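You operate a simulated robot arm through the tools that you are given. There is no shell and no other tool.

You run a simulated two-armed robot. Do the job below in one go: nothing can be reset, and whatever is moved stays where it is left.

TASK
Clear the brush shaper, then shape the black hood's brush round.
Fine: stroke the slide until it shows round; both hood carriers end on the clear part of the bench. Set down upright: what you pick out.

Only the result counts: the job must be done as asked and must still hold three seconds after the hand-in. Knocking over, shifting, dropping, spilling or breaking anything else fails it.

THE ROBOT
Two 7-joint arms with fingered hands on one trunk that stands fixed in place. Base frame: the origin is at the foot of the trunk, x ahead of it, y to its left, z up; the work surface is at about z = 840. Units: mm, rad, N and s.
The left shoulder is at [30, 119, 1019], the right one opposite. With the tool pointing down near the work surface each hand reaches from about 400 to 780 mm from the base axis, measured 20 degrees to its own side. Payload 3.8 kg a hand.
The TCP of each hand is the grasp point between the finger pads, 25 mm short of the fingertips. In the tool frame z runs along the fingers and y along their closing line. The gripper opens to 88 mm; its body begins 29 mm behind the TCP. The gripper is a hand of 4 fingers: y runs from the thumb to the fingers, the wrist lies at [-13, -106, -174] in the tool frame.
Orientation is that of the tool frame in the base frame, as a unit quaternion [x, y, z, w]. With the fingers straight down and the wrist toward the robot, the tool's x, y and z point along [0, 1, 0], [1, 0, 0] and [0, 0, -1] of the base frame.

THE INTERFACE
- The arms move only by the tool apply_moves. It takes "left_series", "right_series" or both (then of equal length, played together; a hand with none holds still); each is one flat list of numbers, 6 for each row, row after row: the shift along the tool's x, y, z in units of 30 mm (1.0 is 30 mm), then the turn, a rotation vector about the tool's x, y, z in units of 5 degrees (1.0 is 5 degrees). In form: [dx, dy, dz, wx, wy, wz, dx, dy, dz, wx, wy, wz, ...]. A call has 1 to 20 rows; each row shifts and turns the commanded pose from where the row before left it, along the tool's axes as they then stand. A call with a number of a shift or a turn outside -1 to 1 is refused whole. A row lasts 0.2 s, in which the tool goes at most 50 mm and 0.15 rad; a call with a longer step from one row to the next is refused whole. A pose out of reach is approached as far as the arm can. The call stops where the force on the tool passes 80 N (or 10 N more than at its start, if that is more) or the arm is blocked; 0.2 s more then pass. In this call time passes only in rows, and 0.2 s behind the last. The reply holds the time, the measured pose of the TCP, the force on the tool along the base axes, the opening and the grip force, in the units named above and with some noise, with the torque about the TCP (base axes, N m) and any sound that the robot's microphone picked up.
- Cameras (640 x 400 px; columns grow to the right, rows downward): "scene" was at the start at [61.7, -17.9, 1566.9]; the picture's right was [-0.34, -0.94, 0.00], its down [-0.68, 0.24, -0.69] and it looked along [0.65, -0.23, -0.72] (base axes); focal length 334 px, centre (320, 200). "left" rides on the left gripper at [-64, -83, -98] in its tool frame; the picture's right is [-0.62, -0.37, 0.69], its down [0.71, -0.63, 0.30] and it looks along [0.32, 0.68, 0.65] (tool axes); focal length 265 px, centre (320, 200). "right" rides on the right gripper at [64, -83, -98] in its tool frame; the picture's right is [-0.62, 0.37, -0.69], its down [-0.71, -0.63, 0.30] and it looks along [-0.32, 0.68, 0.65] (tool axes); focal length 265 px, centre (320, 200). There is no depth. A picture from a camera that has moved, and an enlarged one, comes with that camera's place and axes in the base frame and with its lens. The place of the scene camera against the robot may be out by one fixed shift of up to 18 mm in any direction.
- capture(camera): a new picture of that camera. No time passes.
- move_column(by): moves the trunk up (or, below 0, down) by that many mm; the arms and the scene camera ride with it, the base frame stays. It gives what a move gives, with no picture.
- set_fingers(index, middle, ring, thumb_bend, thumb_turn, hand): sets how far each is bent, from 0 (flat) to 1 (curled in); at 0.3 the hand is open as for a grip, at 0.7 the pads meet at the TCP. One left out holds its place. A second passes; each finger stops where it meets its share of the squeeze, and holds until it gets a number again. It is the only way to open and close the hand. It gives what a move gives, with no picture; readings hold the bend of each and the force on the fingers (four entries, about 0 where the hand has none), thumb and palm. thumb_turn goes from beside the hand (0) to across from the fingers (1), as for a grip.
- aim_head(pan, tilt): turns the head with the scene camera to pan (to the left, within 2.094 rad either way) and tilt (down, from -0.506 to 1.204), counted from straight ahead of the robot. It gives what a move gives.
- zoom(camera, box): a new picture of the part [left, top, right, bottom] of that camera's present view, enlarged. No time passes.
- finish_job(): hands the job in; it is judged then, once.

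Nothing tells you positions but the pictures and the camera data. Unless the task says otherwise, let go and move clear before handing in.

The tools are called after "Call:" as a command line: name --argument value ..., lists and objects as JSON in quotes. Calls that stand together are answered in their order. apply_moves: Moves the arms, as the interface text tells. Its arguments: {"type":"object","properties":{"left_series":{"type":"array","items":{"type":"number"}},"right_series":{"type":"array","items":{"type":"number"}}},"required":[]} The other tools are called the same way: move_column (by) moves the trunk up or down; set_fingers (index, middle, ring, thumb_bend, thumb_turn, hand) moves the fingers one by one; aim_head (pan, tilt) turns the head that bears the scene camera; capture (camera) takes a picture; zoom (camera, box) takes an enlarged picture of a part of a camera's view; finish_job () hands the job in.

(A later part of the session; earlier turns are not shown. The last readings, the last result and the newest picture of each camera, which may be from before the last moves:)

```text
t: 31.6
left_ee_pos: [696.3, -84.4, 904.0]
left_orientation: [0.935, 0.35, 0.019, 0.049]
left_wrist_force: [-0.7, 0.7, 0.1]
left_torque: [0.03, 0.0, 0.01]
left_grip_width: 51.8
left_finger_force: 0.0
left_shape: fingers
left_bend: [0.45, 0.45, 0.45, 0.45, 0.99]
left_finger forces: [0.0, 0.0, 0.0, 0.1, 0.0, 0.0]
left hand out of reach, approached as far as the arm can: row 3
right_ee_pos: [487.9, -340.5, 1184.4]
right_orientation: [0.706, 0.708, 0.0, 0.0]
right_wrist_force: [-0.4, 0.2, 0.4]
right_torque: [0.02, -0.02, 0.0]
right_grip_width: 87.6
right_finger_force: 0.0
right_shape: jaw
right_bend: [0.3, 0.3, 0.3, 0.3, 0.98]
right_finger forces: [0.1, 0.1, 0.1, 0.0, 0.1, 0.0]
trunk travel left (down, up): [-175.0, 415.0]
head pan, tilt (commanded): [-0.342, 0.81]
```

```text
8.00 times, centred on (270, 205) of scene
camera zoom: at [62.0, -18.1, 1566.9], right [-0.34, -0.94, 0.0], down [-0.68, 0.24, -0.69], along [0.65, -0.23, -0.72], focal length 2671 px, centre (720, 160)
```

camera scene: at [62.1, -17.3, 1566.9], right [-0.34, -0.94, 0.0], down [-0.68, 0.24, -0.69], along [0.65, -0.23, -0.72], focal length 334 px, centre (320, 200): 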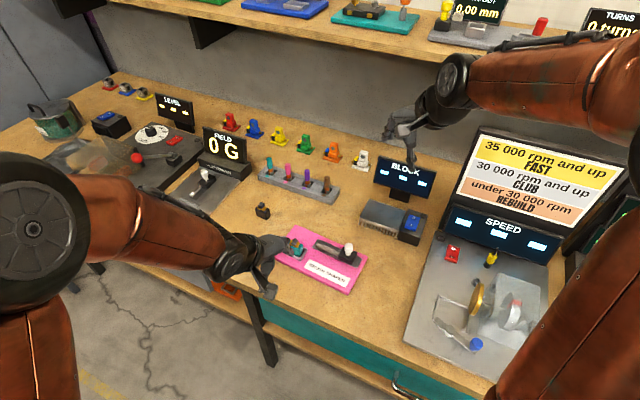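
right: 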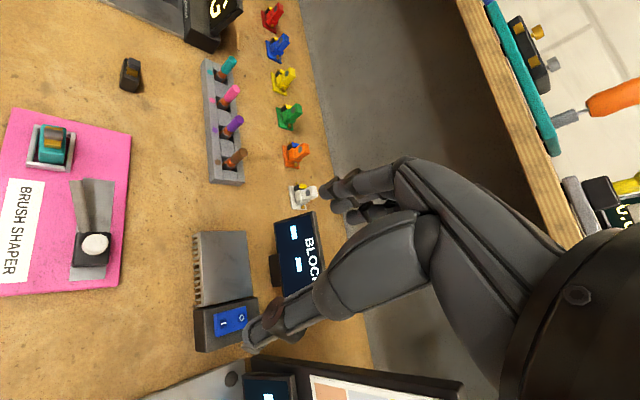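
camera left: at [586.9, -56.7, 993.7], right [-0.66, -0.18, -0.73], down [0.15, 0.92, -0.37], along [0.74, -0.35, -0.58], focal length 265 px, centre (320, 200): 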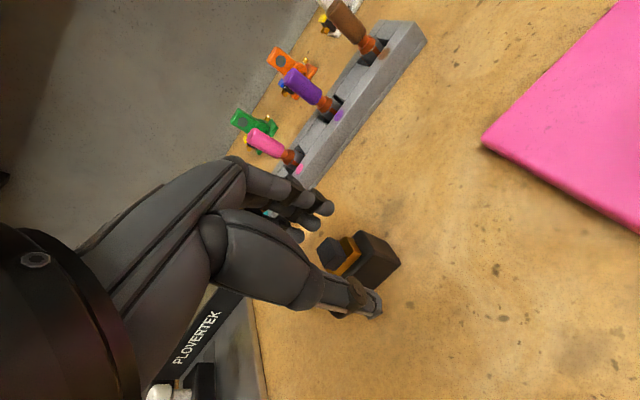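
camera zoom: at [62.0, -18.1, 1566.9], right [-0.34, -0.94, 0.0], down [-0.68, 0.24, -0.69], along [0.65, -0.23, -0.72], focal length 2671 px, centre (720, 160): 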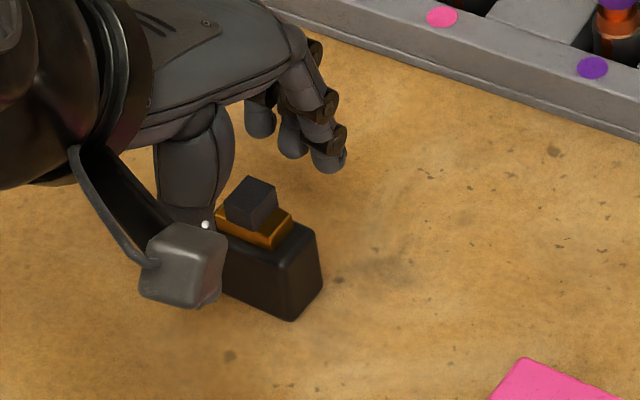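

The arm runs out of reach lower down but not at the higher hover. I go back up to the hover and will lower the whole trunk instead, which brings the hand straight down.

Call:
apply_moves --left_series '[0, 0.049, -0.464, 0, 0, 0, 0, 0.049, -0.464, 0, 0, 0, 0, 0.049, -0.464, 0, 0, 0, 0.02, 0.14, 0.015, 0, 0, 0]'

Call:
move_column --by -35

Call:
zoom --camera "left" --box '[280, 180, 430, 330]'

Call:
zoom --camera "right" --box '[40, 0, 200, 120]'

```text
t: 32.6
left_ee_pos: [700.4, -87.1, 947.0]
left_orientation: [0.935, 0.35, 0.019, 0.05]
left_wrist_force: [0.2, 0.9, 0.5]
left_torque: [0.02, 0.0, 0.02]
left_grip_width: 52.3
left_finger_force: 0.1
left_shape: fingers
left_bend: [0.45, 0.45, 0.45, 0.45, 0.99]
left_finger forces: [0.0, 0.0, 0.0, 0.0, 0.0, 0.1]
right_ee_pos: [487.4, -341.7, 1183.9]
right_orientation: [0.708, 0.707, 0.0, 0.0]
right_wrist_force: [0.0, 0.9, -0.9]
right_torque: [0.01, 0.02, 0.0]
right_grip_width: 87.7
right_finger_force: 0.0
right_shape: jaw
right_bend: [0.3, 0.3, 0.3, 0.3, 0.98]
right_finger forces: [0.0, 0.0, 0.0, 0.0, 0.1, 0.0]
trunk travel left (down, up): [-175.0, 415.0]
head pan, tilt (commanded): [-0.342, 0.81]
```

```text
t: 33.4
left_ee_pos: [699.7, -88.4, 911.7]
left_orientation: [0.936, 0.349, 0.018, 0.049]
left_wrist_force: [0.8, 0.1, 0.1]
left_torque: [-0.04, 0.0, 0.0]
left_grip_width: 52.2
left_finger_force: 0.0
left_shape: fingers
left_bend: [0.45, 0.45, 0.45, 0.45, 0.99]
left_finger forces: [0.1, 0.0, 0.0, 0.0, 0.0, 0.0]
right_ee_pos: [487.1, -340.7, 1148.8]
right_orientation: [0.707, 0.707, 0.0, 0.0]
right_wrist_force: [0.4, 0.3, 0.6]
right_torque: [0.0, 0.01, 0.0]
right_grip_width: 87.7
right_finger_force: 0.0
right_shape: jaw
right_bend: [0.3, 0.3, 0.3, 0.3, 0.98]
right_finger forces: [0.0, 0.1, 0.0, 0.0, 0.1, 0.1]
trunk travel left (down, up): [-140.0, 450.0]
head pan, tilt (commanded): [-0.342, 0.81]
```

```text
2.67 times, centred on (355, 255) of left
camera zoom: at [589.4, -59.8, 1001.4], right [-0.66, -0.18, -0.73], down [0.15, 0.92, -0.37], along [0.74, -0.35, -0.58], focal length 708 px, centre (227, 53)
```

zoom: 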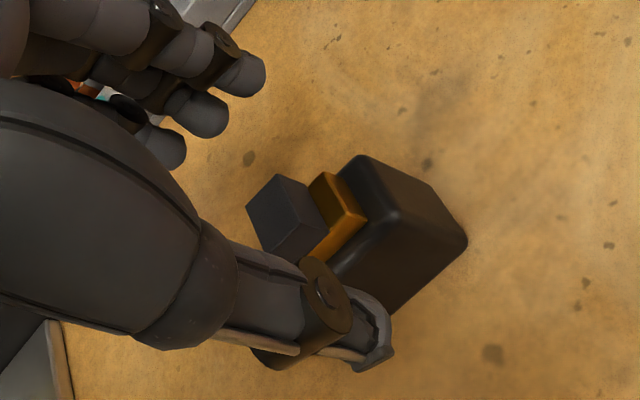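

```text
3.33 times, centred on (120, 60) of right
camera zoom: at [402.8, -276.2, 1248.0], right [0.37, -0.62, 0.69], down [-0.63, -0.71, -0.3], along [0.68, -0.32, -0.65], focal length 885 px, centre (987, 667)
```

zoom: 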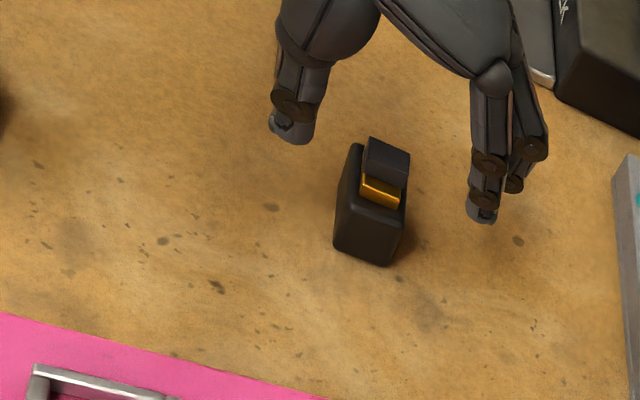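

Descending with the trunk works and stays in line. I lower the rest to the grip height.

Call:
move_column --by -32

Call:
zoom --camera "left" --box '[280, 180, 430, 330]'

Call:
zoom --camera "right" --box '[70, 20, 190, 120]'

Call:
zoom --camera "scene" --box '[235, 160, 305, 220]'

```text
t: 34.2
left_ee_pos: [700.1, -88.2, 880.6]
left_orientation: [0.935, 0.35, 0.018, 0.049]
left_wrist_force: [0.5, 0.7, -0.5]
left_torque: [-0.02, -0.02, -0.02]
left_grip_width: 52.2
left_finger_force: 0.0
left_shape: fingers
left_bend: [0.45, 0.45, 0.45, 0.45, 0.99]
left_finger forces: [0.0, 0.0, 0.0, 0.1, 0.1, 0.0]
right_ee_pos: [486.8, -342.0, 1117.5]
right_orientation: [0.708, 0.707, 0.0, 0.0]
right_wrist_force: [-0.5, -0.3, -0.2]
right_torque: [0.02, -0.01, -0.02]
right_grip_width: 87.7
right_finger_force: 0.0
right_shape: jaw
right_bend: [0.3, 0.3, 0.3, 0.3, 0.98]
right_finger forces: [0.1, 0.1, 0.0, 0.1, 0.0, 0.0]
trunk travel left (down, up): [-108.0, 482.0]
head pan, tilt (commanded): [-0.342, 0.81]
```

```text
2.67 times, centred on (355, 255) of left
camera zoom: at [589.3, -59.7, 969.4], right [-0.66, -0.18, -0.73], down [0.15, 0.92, -0.37], along [0.74, -0.35, -0.58], focal length 708 px, centre (227, 53)
```

zoom: 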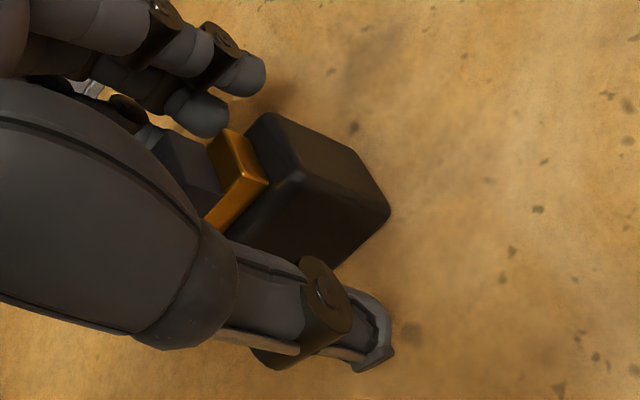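

```text
4.00 times, centred on (130, 70) of right
camera zoom: at [402.8, -276.2, 1216.0], right [0.37, -0.62, 0.69], down [-0.63, -0.71, -0.3], along [0.68, -0.32, -0.65], focal length 1062 px, centre (1080, 720)
```

zoom: 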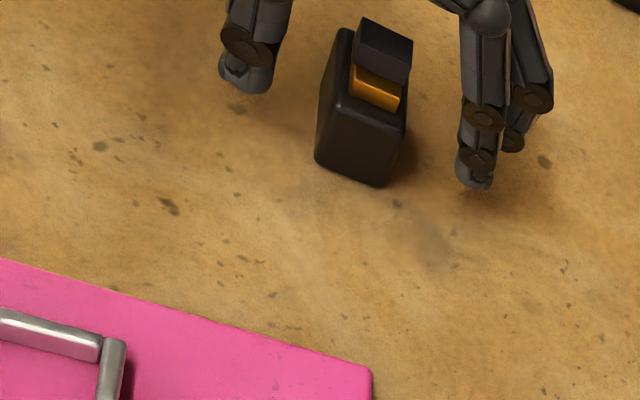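

```text
6.67 times, centred on (270, 190) of scene
camera zoom: at [61.5, -17.9, 1500.0], right [-0.34, -0.94, 0.0], down [-0.68, 0.24, -0.69], along [0.65, -0.23, -0.72], focal length 2226 px, centre (653, 267)
```

zoom: 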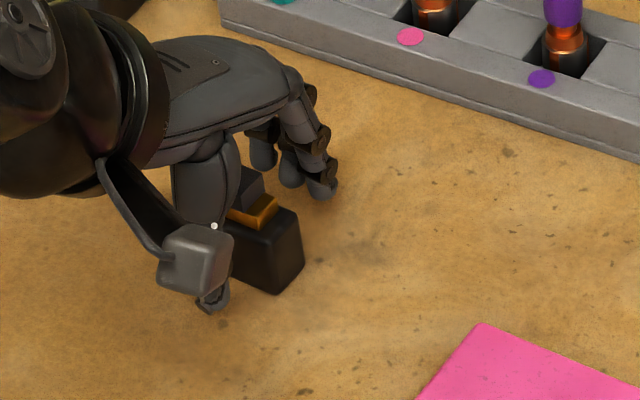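

The hand straddles the black hood evenly. I close on it.

Call:
set_fingers --hand "left" --index 0.58 --middle 0.58 --ring 0.58 --thumb_bend 0.58

Call:
set_fingers --hand "left" --index 0.63 --middle 0.63 --ring 0.63 --thumb_bend 0.63

Call:
zoom --camera "left" --box '[280, 180, 430, 330]'

Call:
zoom --camera "right" --box '[100, 20, 180, 90]'

```text
t: 35.2
left_ee_pos: [698.1, -88.3, 881.4]
left_orientation: [0.935, 0.35, 0.018, 0.049]
left_wrist_force: [0.1, 0.7, -0.3]
left_torque: [0.01, 0.04, -0.02]
left_grip_width: 26.7
left_finger_force: 0.0
left_shape: fingers
left_bend: [0.57, 0.57, 0.57, 0.57, 1.0]
left_finger forces: [0.0, 0.1, 0.0, 0.0, 0.1, 0.0]
right_ee_pos: [486.2, -340.9, 1117.3]
right_orientation: [0.707, 0.707, 0.0, 0.0]
right_wrist_force: [-0.1, -0.4, 0.1]
right_torque: [-0.02, 0.02, 0.0]
right_grip_width: 87.7
right_finger_force: 0.0
right_shape: jaw
right_bend: [0.3, 0.3, 0.3, 0.3, 0.98]
right_finger forces: [0.1, 0.0, 0.0, 0.0, 0.0, 0.1]
trunk travel left (down, up): [-108.0, 482.0]
head pan, tilt (commanded): [-0.342, 0.81]
```

```text
t: 36.2
left_ee_pos: [700.3, -89.1, 881.8]
left_orientation: [0.936, 0.349, 0.018, 0.049]
left_wrist_force: [-0.1, -0.2, 0.2]
left_torque: [0.0, 0.02, 0.0]
left_grip_width: 17.7
left_finger_force: 1.4
left_shape: fingers
left_bend: [0.61, 0.62, 0.62, 0.61, 1.0]
left_finger forces: [1.0, 0.8, 0.4, 0.0, 2.1, 0.0]
right_ee_pos: [485.3, -341.1, 1117.5]
right_orientation: [0.707, 0.707, 0.0, 0.0]
right_wrist_force: [-0.7, 0.1, -1.1]
right_torque: [-0.01, -0.01, 0.03]
right_grip_width: 87.7
right_finger_force: 0.0
right_shape: jaw
right_bend: [0.3, 0.3, 0.3, 0.3, 0.98]
right_finger forces: [0.0, 0.1, 0.1, 0.0, 0.0, 0.1]
trunk travel left (down, up): [-108.0, 482.0]
head pan, tilt (commanded): [-0.342, 0.81]
```

```text
2.67 times, centred on (355, 255) of left
camera zoom: at [589.5, -59.8, 969.2], right [-0.66, -0.18, -0.73], down [0.15, 0.92, -0.37], along [0.74, -0.35, -0.58], focal length 708 px, centre (227, 53)
```

zoom: 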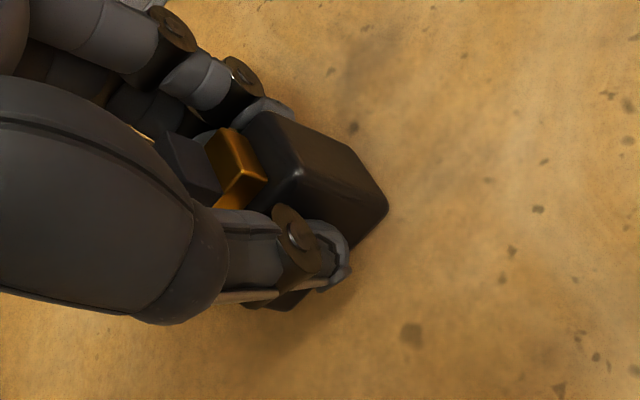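

```text
5.71 times, centred on (140, 55) of right
camera zoom: at [403.0, -276.3, 1215.9], right [0.37, -0.62, 0.69], down [-0.63, -0.71, -0.3], along [0.68, -0.32, -0.65], focal length 1517 px, centre (1349, 1029)
```

zoom: 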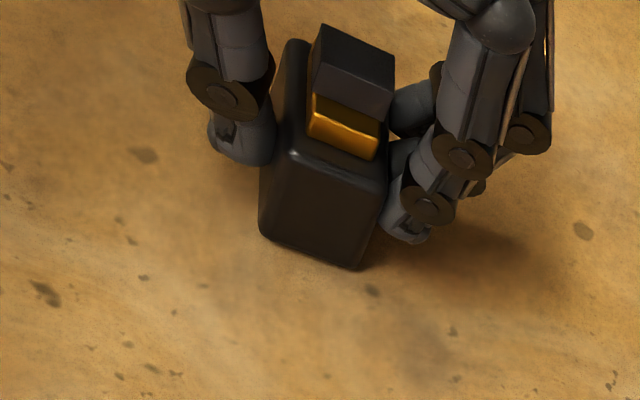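

It is held evenly. I firm the grip and lift with the trunk.

Call:
set_fingers --hand "left" --index 0.7 --middle 0.7 --ring 0.7 --thumb_bend 0.7

Call:
move_column --by 10

Call:
zoom --camera "left" --box '[280, 180, 430, 330]'

Call:
zoom --camera "right" --box '[90, 10, 190, 100]'

```text
t: 37.2
left_ee_pos: [700.0, -88.2, 880.6]
left_orientation: [0.935, 0.349, 0.019, 0.049]
left_wrist_force: [0.7, 0.0, 2.3]
left_torque: [0.01, 0.0, -0.01]
left_grip_width: 16.1
left_finger_force: 8.0
left_shape: fingers
left_bend: [0.64, 0.66, 0.67, 0.6, 1.0]
left_finger forces: [3.7, 3.1, 1.7, 0.0, 8.0, 0.0]
right_ee_pos: [485.7, -340.6, 1116.1]
right_orientation: [0.706, 0.708, 0.0, 0.0]
right_wrist_force: [0.3, -0.6, 0.5]
right_torque: [0.0, -0.01, -0.02]
right_grip_width: 87.7
right_finger_force: 0.1
right_shape: jaw
right_bend: [0.3, 0.3, 0.3, 0.3, 0.98]
right_finger forces: [0.0, 0.0, 0.1, 0.1, 0.1, 0.0]
trunk travel left (down, up): [-108.0, 482.0]
head pan, tilt (commanded): [-0.342, 0.81]
```

```text
t: 37.7
left_ee_pos: [700.6, -87.4, 891.0]
left_orientation: [0.935, 0.35, 0.018, 0.05]
left_wrist_force: [0.6, -1.0, 0.1]
left_torque: [0.0, 0.0, 0.0]
left_grip_width: 16.3
left_finger_force: 7.6
left_shape: fingers
left_bend: [0.64, 0.66, 0.68, 0.6, 1.0]
left_finger forces: [3.5, 2.9, 1.4, 0.0, 8.0, 0.0]
right_ee_pos: [485.9, -341.0, 1126.1]
right_orientation: [0.707, 0.707, 0.0, 0.0]
right_wrist_force: [-0.1, 0.3, 0.3]
right_torque: [-0.03, 0.03, 0.01]
right_grip_width: 87.8
right_finger_force: 0.1
right_shape: jaw
right_bend: [0.3, 0.3, 0.3, 0.3, 0.98]
right_finger forces: [0.1, 0.0, 0.0, 0.0, 0.0, 0.0]
trunk travel left (down, up): [-118.0, 472.0]
head pan, tilt (commanded): [-0.342, 0.81]
```

```text
2.67 times, centred on (355, 255) of left
camera zoom: at [589.6, -59.8, 979.1], right [-0.66, -0.18, -0.73], down [0.15, 0.92, -0.37], along [0.74, -0.35, -0.58], focal length 708 px, centre (227, 53)
```

zoom: 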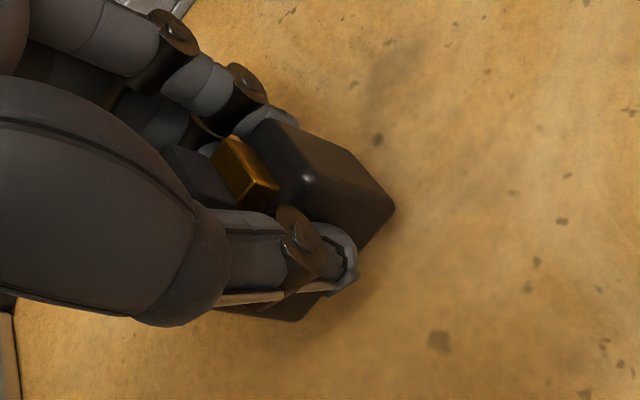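

```text
4.44 times, centred on (140, 55) of right
camera zoom: at [403.2, -276.3, 1225.9], right [0.37, -0.62, 0.69], down [-0.63, -0.71, -0.3], along [0.68, -0.32, -0.65], focal length 1180 px, centre (1120, 844)
```

zoom: 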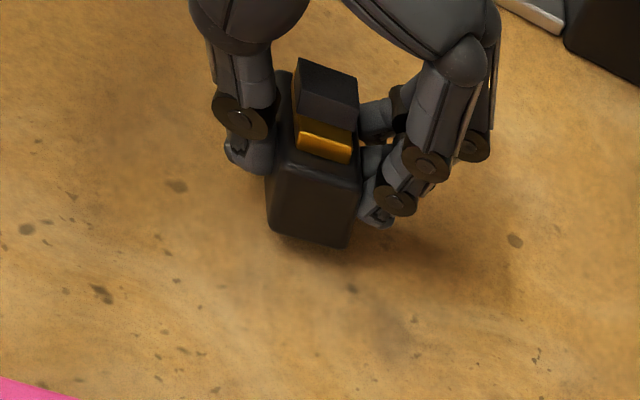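

Held. I raise the trunk back to its first height and check how the hood hangs.

Call:
move_column --by 57

Call:
zoom --camera "left" --box '[300, 190, 400, 300]'

Call:
zoom --camera "scene" --box '[240, 160, 300, 220]'

Call:
zoom --camera "right" --box '[80, 0, 190, 100]'

```text
t: 38.7
left_ee_pos: [700.4, -87.8, 947.2]
left_orientation: [0.936, 0.349, 0.018, 0.048]
left_wrist_force: [-0.4, 0.1, -0.8]
left_torque: [0.0, 0.04, 0.02]
left_grip_width: 16.4
left_finger_force: 7.7
left_shape: fingers
left_bend: [0.64, 0.66, 0.68, 0.6, 1.0]
left_finger forces: [3.6, 2.9, 1.6, 0.1, 8.0, 0.0]
right_ee_pos: [486.8, -341.0, 1183.7]
right_orientation: [0.707, 0.707, 0.0, 0.0]
right_wrist_force: [-0.6, 0.2, -0.1]
right_torque: [0.02, -0.01, -0.02]
right_grip_width: 87.5
right_finger_force: 0.1
right_shape: jaw
right_bend: [0.3, 0.3, 0.3, 0.3, 0.98]
right_finger forces: [0.0, 0.0, 0.0, 0.0, 0.0, 0.0]
trunk travel left (down, up): [-175.0, 415.0]
head pan, tilt (commanded): [-0.342, 0.81]
```

```text
3.64 times, centred on (350, 245) of left
camera zoom: at [589.7, -59.8, 1035.9], right [-0.66, -0.18, -0.73], down [0.15, 0.92, -0.37], along [0.74, -0.35, -0.58], focal length 965 px, centre (211, 36)
```

zoom: 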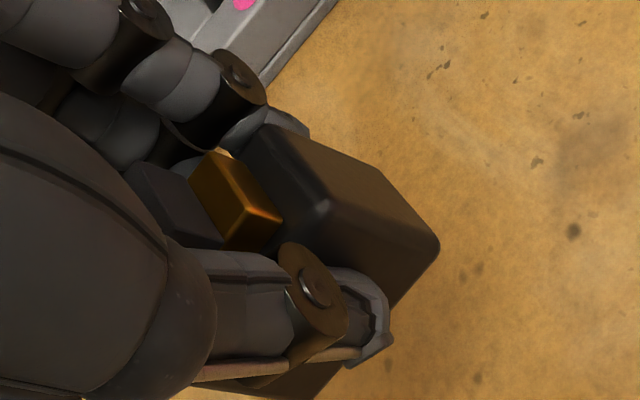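

```text
6.67 times, centred on (270, 190) of scene
camera zoom: at [62.0, -18.1, 1566.8], right [-0.34, -0.94, 0.0], down [-0.68, 0.24, -0.69], along [0.65, -0.23, -0.72], focal length 2226 px, centre (653, 267)
```

zoom: 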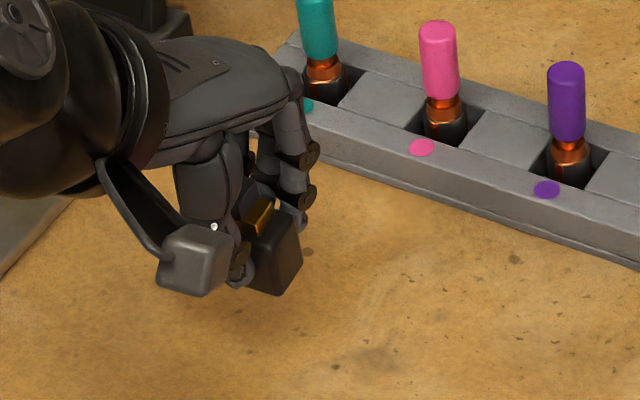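

```text
4.00 times, centred on (135, 50) of right
camera zoom: at [403.2, -276.4, 1282.7], right [0.37, -0.62, 0.69], down [-0.63, -0.71, -0.3], along [0.68, -0.32, -0.65], focal length 1062 px, centre (1060, 800)
```

zoom: 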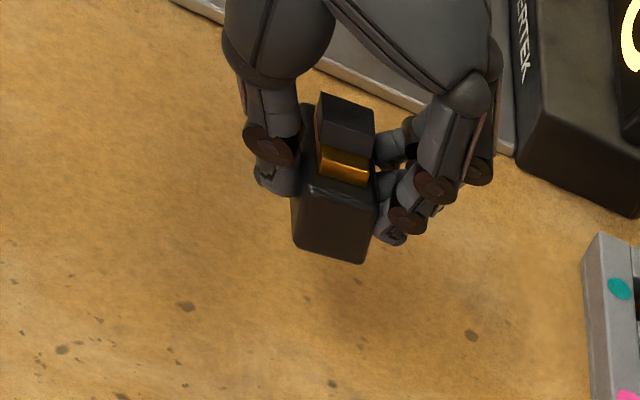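

The black hood sits in the hand just as the teal one did, tilted along with the hand. I carry it over the nest and take the tilt back out.

Call:
apply_moves --left_series '[-0.639, -0.278, -0.029, 0, 0, 0, -0.639, -0.278, -0.029, 0, 0, 0, -0.639, -0.278, -0.029, 0, 0, 0, -0.639, -0.278, -0.029, 0, 0, 0, -0.639, -0.278, -0.029, 0, 0, 0, -0.639, -0.278, -0.029, 0, 0, 0, -0.639, -0.278, -0.029, 0, 0, 0, -0.639, -0.278, -0.029, 0, 0, 0, 0, 0, 0, 0.6, 0, 0, 0, 0, 0, 0.6, 0, 0]'

Call:
zoom --camera "left" --box '[280, 170, 400, 330]'

Call:
zoom --camera "right" --box '[0, 60, 120, 200]'

Call:
zoom --camera "scene" --box '[260, 200, 340, 270]'

```text
t: 40.9
left_ee_pos: [541.0, -139.0, 946.9]
left_orientation: [0.937, 0.35, 0.001, 0.0]
left_wrist_force: [-0.2, -0.6, -0.2]
left_torque: [-0.05, -0.01, -0.02]
left_grip_width: 16.1
left_finger_force: 7.5
left_shape: fingers
left_bend: [0.64, 0.67, 0.68, 0.6, 1.0]
left_finger forces: [3.5, 2.7, 1.3, 0.1, 7.7, 0.0]
right_ee_pos: [485.4, -341.9, 1185.0]
right_orientation: [0.707, 0.707, 0.0, 0.0]
right_wrist_force: [0.0, -0.6, 0.6]
right_torque: [-0.04, -0.02, 0.01]
right_grip_width: 87.7
right_finger_force: 0.1
right_shape: jaw
right_bend: [0.3, 0.3, 0.3, 0.3, 0.98]
right_finger forces: [0.0, 0.0, 0.1, 0.1, 0.0, 0.0]
trunk travel left (down, up): [-175.0, 415.0]
head pan, tilt (commanded): [-0.342, 0.81]
```

```text
2.50 times, centred on (340, 250) of left
camera zoom: at [436.0, -117.9, 1045.6], right [-0.71, -0.13, -0.69], down [0.13, 0.94, -0.3], along [0.69, -0.3, -0.65], focal length 664 px, centre (270, 75)
```

zoom: 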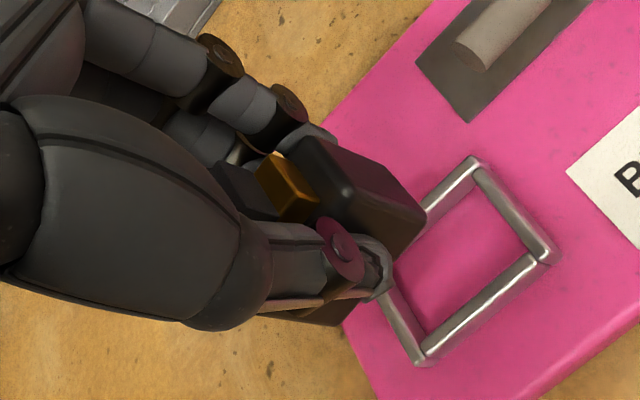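

```text
2.86 times, centred on (60, 130) of right
camera zoom: at [402.9, -276.5, 1282.9], right [0.37, -0.62, 0.69], down [-0.63, -0.71, -0.3], along [0.68, -0.32, -0.65], focal length 758 px, centre (1063, 400)
```

zoom: 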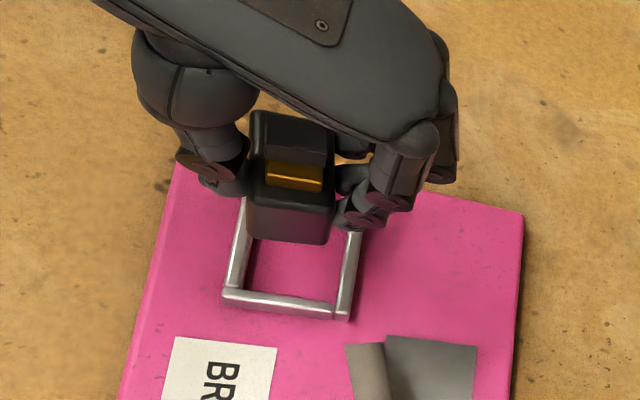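

```text
5.71 times, centred on (300, 235) of scene
camera zoom: at [61.5, -18.3, 1566.9], right [-0.34, -0.94, 0.0], down [-0.68, 0.24, -0.69], along [0.65, -0.23, -0.72], focal length 1908 px, centre (434, 0)
```

zoom: 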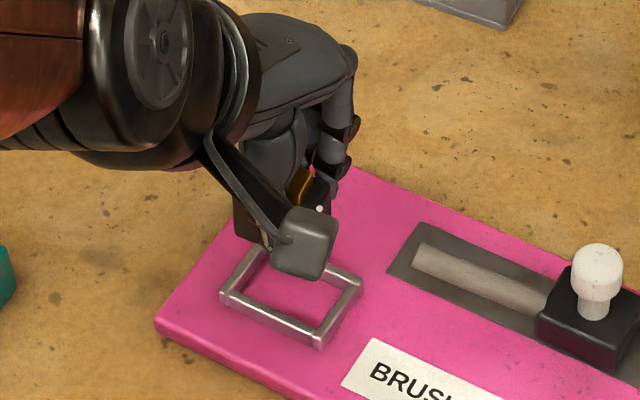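

Alignment over the nest matches how the teal hood hung there. I lower to just above the nest walls and check again.

Call:
apply_moves --left_series '[0, 0, 0.4, 0, 0, 0, 0, 0, 0.4, 0, 0, 0, 0, 0, 0.4, 0, 0, 0]'

Call:
zoom --camera "left" --box '[300, 180, 400, 290]'

Call:
zoom --camera "right" --box '[20, 100, 100, 190]'

Call:
zoom --camera "scene" --box '[275, 215, 325, 265]'

```text
t: 41.7
left_ee_pos: [541.5, -138.8, 911.7]
left_orientation: [0.937, 0.351, 0.001, 0.0]
left_wrist_force: [-0.2, 0.5, -0.5]
left_torque: [0.0, -0.03, 0.01]
left_grip_width: 16.3
left_finger_force: 8.1
left_shape: fingers
left_bend: [0.64, 0.67, 0.68, 0.6, 1.0]
left_finger forces: [3.7, 2.9, 1.4, 0.0, 7.6, 0.1]
right_ee_pos: [486.9, -342.1, 1183.0]
right_orientation: [0.707, 0.707, -0.001, 0.001]
right_wrist_force: [-0.4, 0.2, 0.7]
right_torque: [0.0, -0.01, -0.02]
right_grip_width: 87.7
right_finger_force: 0.1
right_shape: jaw
right_bend: [0.3, 0.3, 0.3, 0.3, 0.98]
right_finger forces: [0.0, 0.0, 0.0, 0.1, 0.0, 0.1]
trunk travel left (down, up): [-175.0, 415.0]
head pan, tilt (commanded): [-0.342, 0.81]
```

```text
3.64 times, centred on (350, 235) of left
camera zoom: at [436.6, -117.5, 1009.6], right [-0.71, -0.13, -0.69], down [0.13, 0.94, -0.3], along [0.69, -0.3, -0.65], focal length 965 px, centre (211, 73)
```

zoom: 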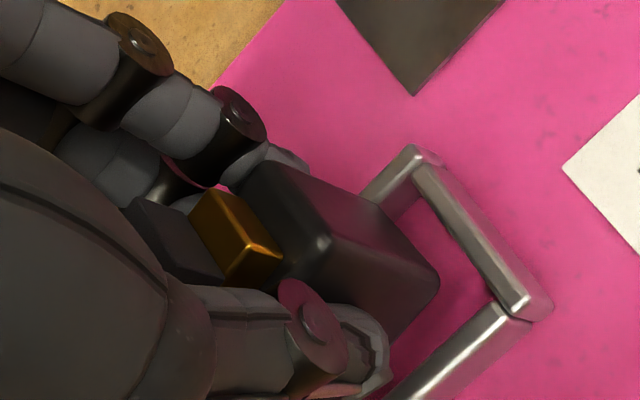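

```text
4.44 times, centred on (60, 145) of right
camera zoom: at [403.3, -276.3, 1282.8], right [0.37, -0.62, 0.69], down [-0.63, -0.71, -0.3], along [0.68, -0.32, -0.65], focal length 1180 px, centre (1476, 444)
```

zoom: 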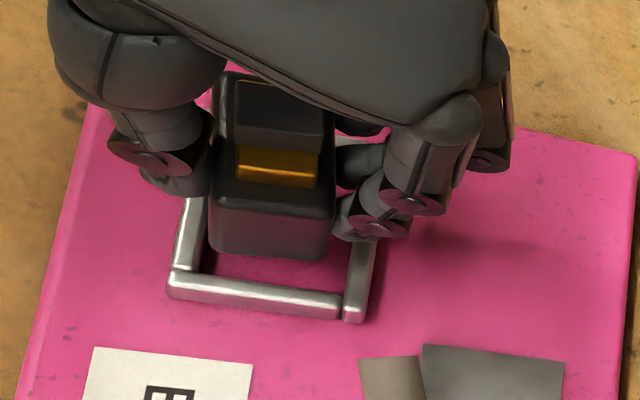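

```text
8.00 times, centred on (300, 240) of scene
camera zoom: at [62.0, -18.0, 1566.9], right [-0.34, -0.94, 0.0], down [-0.68, 0.24, -0.69], along [0.65, -0.23, -0.72], focal length 2671 px, centre (480, -120)
```

zoom: 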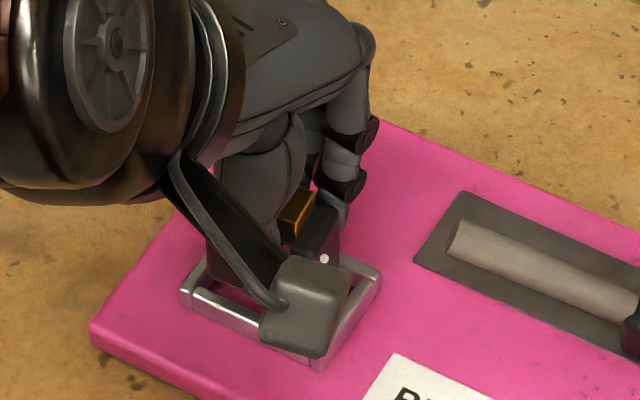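

By the right camera the hood lies within the nest's inner walls with 3–4 mm on each side, at the same place the teal one sat. I lower it in.

Call:
apply_moves --left_series '[0, 0, 0.1, 0, 0, 0, 0, 0, 0.1, 0, 0, 0]'

Call:
apply_moves --left_series '[0, 0, 0.07, 0, 0, 0, 0, 0, 0.07, 0, 0, 0]'

Call:
zoom --camera "left" --box '[300, 180, 400, 290]'

Call:
zoom --camera "right" --box '[20, 100, 100, 190]'

```text
t: 42.3
left_ee_pos: [539.5, -139.0, 906.4]
left_orientation: [0.936, 0.351, 0.0, 0.0]
left_wrist_force: [0.6, 0.2, 0.6]
left_torque: [0.01, -0.01, 0.0]
left_grip_width: 16.3
left_finger_force: 7.3
left_shape: fingers
left_bend: [0.64, 0.67, 0.68, 0.6, 1.0]
left_finger forces: [3.6, 2.8, 1.4, 0.0, 7.7, 0.1]
right_ee_pos: [485.7, -340.2, 1185.3]
right_orientation: [0.707, 0.707, 0.0, 0.0]
right_wrist_force: [0.9, 0.0, -0.3]
right_torque: [-0.02, 0.0, -0.01]
right_grip_width: 87.5
right_finger_force: 0.0
right_shape: jaw
right_bend: [0.3, 0.3, 0.3, 0.3, 0.98]
right_finger forces: [0.1, 0.0, 0.1, 0.1, 0.0, 0.0]
trunk travel left (down, up): [-175.0, 415.0]
head pan, tilt (commanded): [-0.342, 0.81]
```

```text
t: 42.9
left_ee_pos: [540.0, -139.3, 903.3]
left_orientation: [0.937, 0.35, 0.001, 0.0]
left_wrist_force: [1.7, -0.6, 5.3]
left_torque: [0.04, 0.01, 0.0]
left_grip_width: 15.9
left_finger_force: 8.5
left_shape: fingers
left_bend: [0.64, 0.67, 0.68, 0.61, 1.0]
left_finger forces: [4.0, 3.2, 1.8, 0.0, 8.3, 0.1]
right_ee_pos: [485.3, -341.4, 1183.5]
right_orientation: [0.707, 0.707, 0.0, 0.0]
right_wrist_force: [0.6, 0.3, 0.3]
right_torque: [0.03, 0.03, 0.04]
right_grip_width: 87.4
right_finger_force: 0.0
right_shape: jaw
right_bend: [0.3, 0.3, 0.3, 0.3, 0.98]
right_finger forces: [0.0, 0.1, 0.0, 0.1, 0.0, 0.0]
trunk travel left (down, up): [-175.0, 415.0]
head pan, tilt (commanded): [-0.342, 0.81]
```

```text
3.64 times, centred on (350, 235) of left
camera zoom: at [436.3, -117.6, 1000.4], right [-0.71, -0.13, -0.69], down [0.13, 0.94, -0.31], along [0.69, -0.3, -0.65], focal length 965 px, centre (211, 73)
```

zoom: 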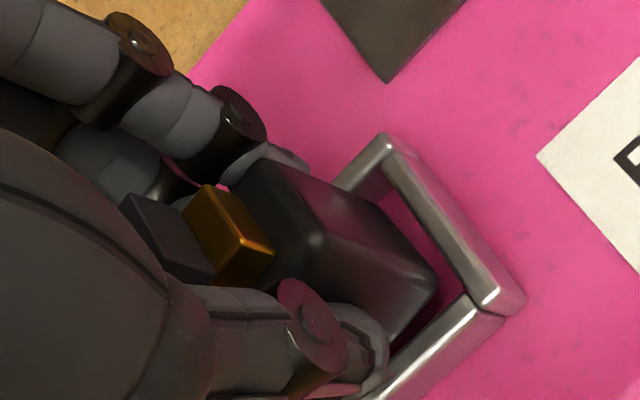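

```text
4.44 times, centred on (60, 145) of right
camera zoom: at [402.6, -276.2, 1283.1], right [0.37, -0.62, 0.69], down [-0.63, -0.71, -0.3], along [0.68, -0.32, -0.65], focal length 1180 px, centre (1476, 444)
```

zoom: 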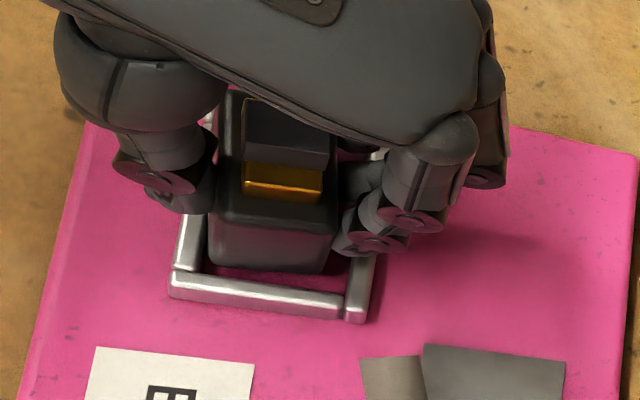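

I feel 5 N at about 902, so the hood's base has met the top of some wall. I look closely from both sides.

Call:
zoom --camera "left" --box '[330, 200, 380, 260]'

Call:
zoom --camera "right" --box '[40, 120, 80, 180]'

Call:
zoom --camera "scene" --box '[280, 225, 320, 265]'

```text
6.67 times, centred on (355, 230) of left
camera zoom: at [436.3, -117.6, 1000.4], right [-0.71, -0.13, -0.69], down [0.13, 0.94, -0.31], along [0.69, -0.3, -0.65], focal length 1769 px, centre (87, 0)
```

zoom: 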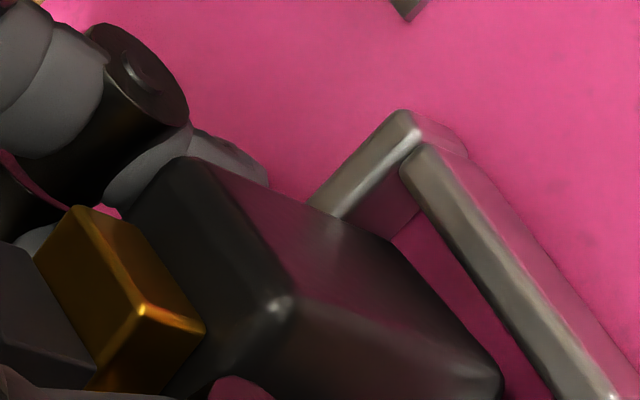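

```text
6.67 times, centred on (60, 150) of right
camera zoom: at [402.6, -276.2, 1283.1], right [0.37, -0.62, 0.69], down [-0.63, -0.71, -0.3], along [0.68, -0.32, -0.65], focal length 1769 px, centre (2053, 533)
```

zoom: 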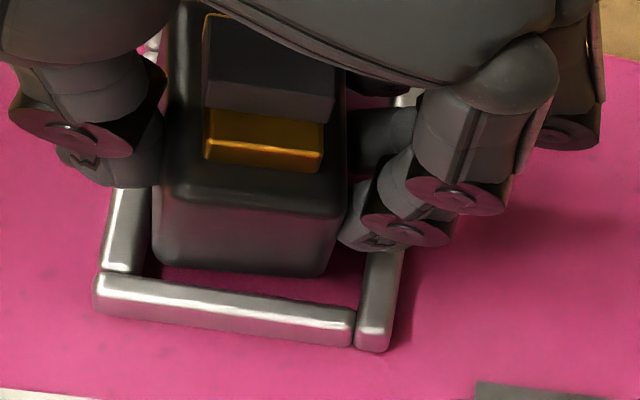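

```text
10.00 times, centred on (300, 245) of scene
camera zoom: at [61.3, -17.9, 1567.0], right [-0.34, -0.94, 0.0], down [-0.68, 0.24, -0.69], along [0.65, -0.23, -0.72], focal length 3339 px, centre (520, -250)
```

zoom: 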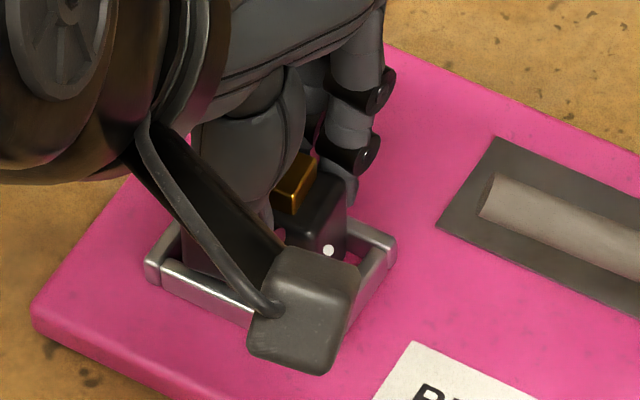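

The hood leans a few degrees with its base toward the near wall, leaving under 2 mm there. I rise 3 mm, tilt the hand back 3°, turn it 2° and shift 1 mm away from that wall.

Call:
apply_moves --left_series '[0, 0, -0.13, 0, 0, 0, 0, 0, 0, -0.6, 0, 0, 0, 0.03, 0, 0, 0, 0.4]'

Call:
zoom --camera "right" --box '[40, 120, 80, 180]'

Call:
zoom --camera "left" --box '[300, 180, 400, 290]'

```text
t: 43.7
left_ee_pos: [540.3, -139.5, 904.4]
left_orientation: [0.942, 0.333, 0.009, 0.025]
left_wrist_force: [-0.5, 0.0, -0.5]
left_torque: [0.0, 0.01, 0.01]
left_grip_width: 16.3
left_finger_force: 7.7
left_shape: fingers
left_bend: [0.64, 0.67, 0.68, 0.61, 1.0]
left_finger forces: [3.7, 2.8, 1.4, 0.1, 7.9, 0.0]
right_ee_pos: [486.3, -341.4, 1184.5]
right_orientation: [0.707, 0.707, 0.0, 0.001]
right_wrist_force: [0.8, 0.5, 0.3]
right_torque: [0.01, 0.0, -0.03]
right_grip_width: 87.9
right_finger_force: 0.1
right_shape: jaw
right_bend: [0.3, 0.3, 0.3, 0.3, 0.98]
right_finger forces: [0.0, 0.0, 0.1, 0.0, 0.1, 0.1]
trunk travel left (down, up): [-175.0, 415.0]
head pan, tilt (commanded): [-0.342, 0.81]
```

```text
6.67 times, centred on (60, 150) of right
camera zoom: at [403.2, -276.3, 1282.8], right [0.37, -0.62, 0.69], down [-0.63, -0.71, -0.3], along [0.68, -0.32, -0.65], focal length 1769 px, centre (2053, 533)
```

zoom: 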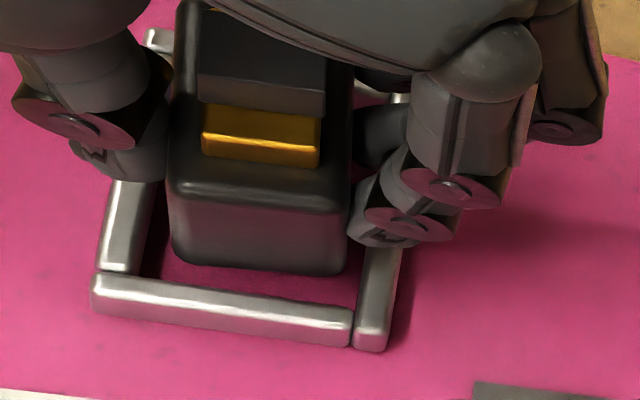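

```text
3.64 times, centred on (350, 235) of left
camera zoom: at [434.5, -110.7, 998.7], right [-0.69, -0.13, -0.71], down [0.17, 0.93, -0.34], along [0.7, -0.35, -0.62], focal length 965 px, centre (211, 73)
```

zoom: 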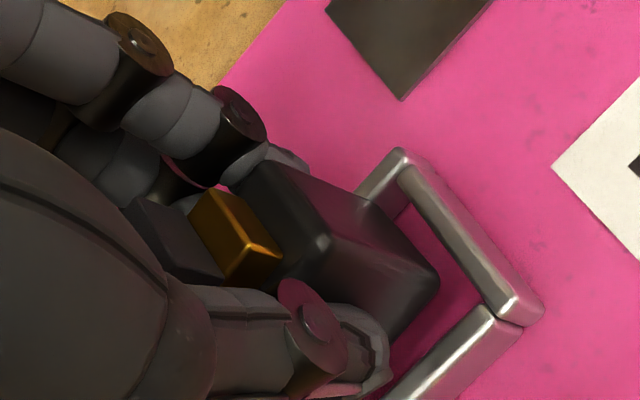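

The hood now hangs upright and centred between the side walls. I lower again in small steps.

Call:
apply_moves --left_series '[0, -0.005, 0.1, 0, 0, 0]'

Call:
apply_moves --left_series '[0, -0.004, 0.067, 0, 0, 0]'

Call:
apply_moves --left_series '[0, -0.003, 0.05, 0, 0, 0]'

Call:
zoom --camera "right" --box '[40, 120, 80, 180]'

Call:
zoom --camera "left" --box '[300, 180, 400, 290]'

```text
t: 44.1
left_ee_pos: [542.1, -138.4, 902.0]
left_orientation: [0.942, 0.334, 0.01, 0.024]
left_wrist_force: [-1.2, 0.2, 0.3]
left_torque: [-0.01, -0.01, 0.0]
left_grip_width: 16.0
left_finger_force: 7.8
left_shape: fingers
left_bend: [0.64, 0.67, 0.68, 0.61, 1.0]
left_finger forces: [3.7, 2.8, 1.5, 0.0, 8.0, 0.1]
right_ee_pos: [486.2, -340.6, 1184.8]
right_orientation: [0.707, 0.707, 0.0, 0.0]
right_wrist_force: [-0.4, 0.0, -0.5]
right_torque: [-0.03, -0.01, 0.03]
right_grip_width: 87.6
right_finger_force: 0.1
right_shape: jaw
right_bend: [0.3, 0.3, 0.3, 0.3, 0.98]
right_finger forces: [0.0, 0.0, 0.1, 0.0, 0.1, 0.1]
trunk travel left (down, up): [-175.0, 415.0]
head pan, tilt (commanded): [-0.342, 0.81]
```

```text
t: 44.5
left_ee_pos: [542.1, -140.0, 900.8]
left_orientation: [0.943, 0.333, 0.01, 0.025]
left_wrist_force: [-0.9, -0.3, -0.5]
left_torque: [-0.02, 0.0, -0.01]
left_grip_width: 16.3
left_finger_force: 8.2
left_shape: fingers
left_bend: [0.64, 0.67, 0.68, 0.61, 1.0]
left_finger forces: [3.7, 2.8, 1.4, 0.1, 8.0, 0.1]
right_ee_pos: [487.2, -340.8, 1185.3]
right_orientation: [0.707, 0.708, 0.0, 0.0]
right_wrist_force: [-0.1, 0.2, 0.6]
right_torque: [0.0, 0.0, 0.0]
right_grip_width: 87.5
right_finger_force: 0.1
right_shape: jaw
right_bend: [0.3, 0.3, 0.3, 0.3, 0.98]
right_finger forces: [0.0, 0.0, 0.1, 0.0, 0.0, 0.1]
trunk travel left (down, up): [-175.0, 415.0]
head pan, tilt (commanded): [-0.342, 0.81]
```

```text
t: 44.9
left_ee_pos: [540.6, -140.1, 898.8]
left_orientation: [0.942, 0.334, 0.01, 0.024]
left_wrist_force: [-0.3, 0.0, -0.8]
left_torque: [0.0, 0.0, 0.03]
left_grip_width: 16.0
left_finger_force: 8.1
left_shape: fingers
left_bend: [0.64, 0.67, 0.68, 0.61, 1.0]
left_finger forces: [3.7, 2.7, 1.5, 0.0, 8.0, 0.0]
right_ee_pos: [485.5, -339.8, 1184.8]
right_orientation: [0.707, 0.707, 0.0, -0.001]
right_wrist_force: [-0.5, -0.1, -0.1]
right_torque: [-0.04, 0.0, -0.02]
right_grip_width: 87.4
right_finger_force: 0.0
right_shape: jaw
right_bend: [0.3, 0.3, 0.3, 0.3, 0.98]
right_finger forces: [0.1, 0.1, 0.0, 0.0, 0.1, 0.0]
trunk travel left (down, up): [-175.0, 415.0]
head pan, tilt (commanded): [-0.342, 0.81]
```

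```text
6.67 times, centred on (60, 150) of right
camera zoom: at [403.1, -276.3, 1282.9], right [0.37, -0.62, 0.69], down [-0.63, -0.71, -0.3], along [0.68, -0.32, -0.65], focal length 1769 px, centre (2053, 533)
```

zoom: 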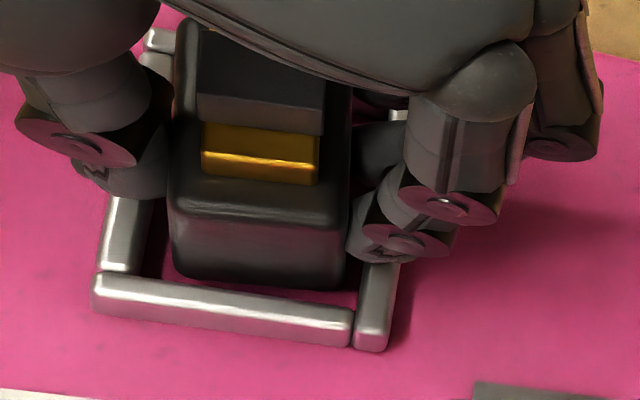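

```text
3.64 times, centred on (350, 235) of left
camera zoom: at [434.4, -110.8, 992.2], right [-0.69, -0.13, -0.71], down [0.17, 0.93, -0.34], along [0.7, -0.35, -0.62], focal length 965 px, centre (211, 73)
```

zoom: 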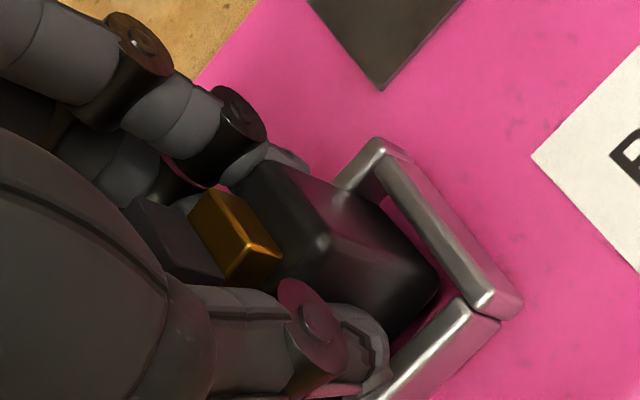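

No force now: the base is inside the walls. I continue down to the floor of the nest.

Call:
apply_moves --left_series '[0, -0.003, 0.06, 0, 0, 0]'

Call:
apply_moves --left_series '[0, -0.003, 0.05, 0, 0, 0]'

Call:
apply_moves --left_series '[0, -0.002, 0.04, 0, 0, 0]'

Call:
apply_moves --left_series '[0, -0.002, 0.04, 0, 0, 0]'

Call:
zoom --camera "right" --box '[40, 120, 80, 180]'

```text
t: 45.3
left_ee_pos: [540.8, -138.8, 896.7]
left_orientation: [0.942, 0.334, 0.01, 0.024]
left_wrist_force: [0.2, 0.8, -0.6]
left_torque: [0.01, 0.03, -0.03]
left_grip_width: 16.1
left_finger_force: 7.7
left_shape: fingers
left_bend: [0.64, 0.67, 0.68, 0.61, 1.0]
left_finger forces: [3.7, 2.8, 1.5, 0.0, 8.0, 0.0]
right_ee_pos: [486.4, -340.3, 1183.8]
right_orientation: [0.707, 0.707, 0.0, 0.0]
right_wrist_force: [-0.6, -0.4, 0.0]
right_torque: [-0.01, 0.0, 0.0]
right_grip_width: 87.2
right_finger_force: 0.0
right_shape: jaw
right_bend: [0.3, 0.3, 0.3, 0.3, 0.98]
right_finger forces: [0.0, 0.1, 0.1, 0.0, 0.1, 0.0]
trunk travel left (down, up): [-175.0, 415.0]
head pan, tilt (commanded): [-0.342, 0.81]
```

```text
t: 45.7
left_ee_pos: [540.5, -139.7, 894.4]
left_orientation: [0.942, 0.334, 0.009, 0.024]
left_wrist_force: [-0.4, 0.2, -0.2]
left_torque: [0.03, -0.02, 0.01]
left_grip_width: 15.8
left_finger_force: 7.7
left_shape: fingers
left_bend: [0.64, 0.67, 0.68, 0.61, 1.0]
left_finger forces: [3.7, 2.8, 1.4, 0.0, 8.1, 0.1]
right_ee_pos: [485.8, -341.0, 1185.1]
right_orientation: [0.707, 0.707, 0.0, 0.0]
right_wrist_force: [-0.2, 0.2, -0.2]
right_torque: [0.0, 0.01, -0.03]
right_grip_width: 87.5
right_finger_force: 0.1
right_shape: jaw
right_bend: [0.3, 0.3, 0.3, 0.3, 0.98]
right_finger forces: [0.0, 0.1, 0.1, 0.0, 0.1, 0.0]
trunk travel left (down, up): [-175.0, 415.0]
head pan, tilt (commanded): [-0.342, 0.81]
```

```text
t: 46.1
left_ee_pos: [540.3, -139.1, 894.8]
left_orientation: [0.942, 0.334, 0.009, 0.024]
left_wrist_force: [-0.3, -0.4, 0.6]
left_torque: [0.01, 0.02, 0.0]
left_grip_width: 16.1
left_finger_force: 8.1
left_shape: fingers
left_bend: [0.64, 0.67, 0.68, 0.61, 1.0]
left_finger forces: [3.7, 2.8, 1.6, 0.0, 8.2, 0.1]
right_ee_pos: [486.3, -340.5, 1183.7]
right_orientation: [0.708, 0.707, 0.0, 0.0]
right_wrist_force: [-1.0, -0.1, 0.4]
right_torque: [0.01, -0.05, 0.03]
right_grip_width: 87.7
right_finger_force: 0.0
right_shape: jaw
right_bend: [0.3, 0.3, 0.3, 0.3, 0.98]
right_finger forces: [0.0, 0.0, 0.0, 0.0, 0.0, 0.0]
trunk travel left (down, up): [-175.0, 415.0]
head pan, tilt (commanded): [-0.342, 0.81]
```

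```text
t: 46.5
left_ee_pos: [542.0, -139.0, 893.9]
left_orientation: [0.942, 0.334, 0.011, 0.025]
left_wrist_force: [0.2, -0.7, 4.0]
left_torque: [0.0, 0.04, 0.04]
left_grip_width: 16.0
left_finger_force: 8.5
left_shape: fingers
left_bend: [0.64, 0.67, 0.68, 0.61, 1.0]
left_finger forces: [4.0, 2.9, 1.7, 0.0, 8.1, 0.0]
right_ee_pos: [486.6, -340.7, 1183.2]
right_orientation: [0.708, 0.706, -0.001, 0.0]
right_wrist_force: [-0.3, 0.7, -1.2]
right_torque: [0.02, -0.02, -0.01]
right_grip_width: 87.7
right_finger_force: 0.0
right_shape: jaw
right_bend: [0.3, 0.3, 0.3, 0.3, 0.98]
right_finger forces: [0.0, 0.0, 0.0, 0.0, 0.0, 0.0]
trunk travel left (down, up): [-175.0, 415.0]
head pan, tilt (commanded): [-0.342, 0.81]
```

```text
6.67 times, centred on (60, 150) of right
camera zoom: at [402.8, -276.2, 1283.1], right [0.37, -0.62, 0.69], down [-0.63, -0.71, -0.3], along [0.68, -0.32, -0.65], focal length 1769 px, centre (2053, 533)
```

zoom: 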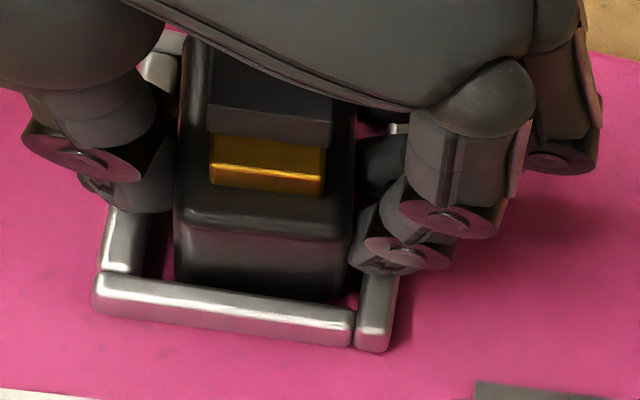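

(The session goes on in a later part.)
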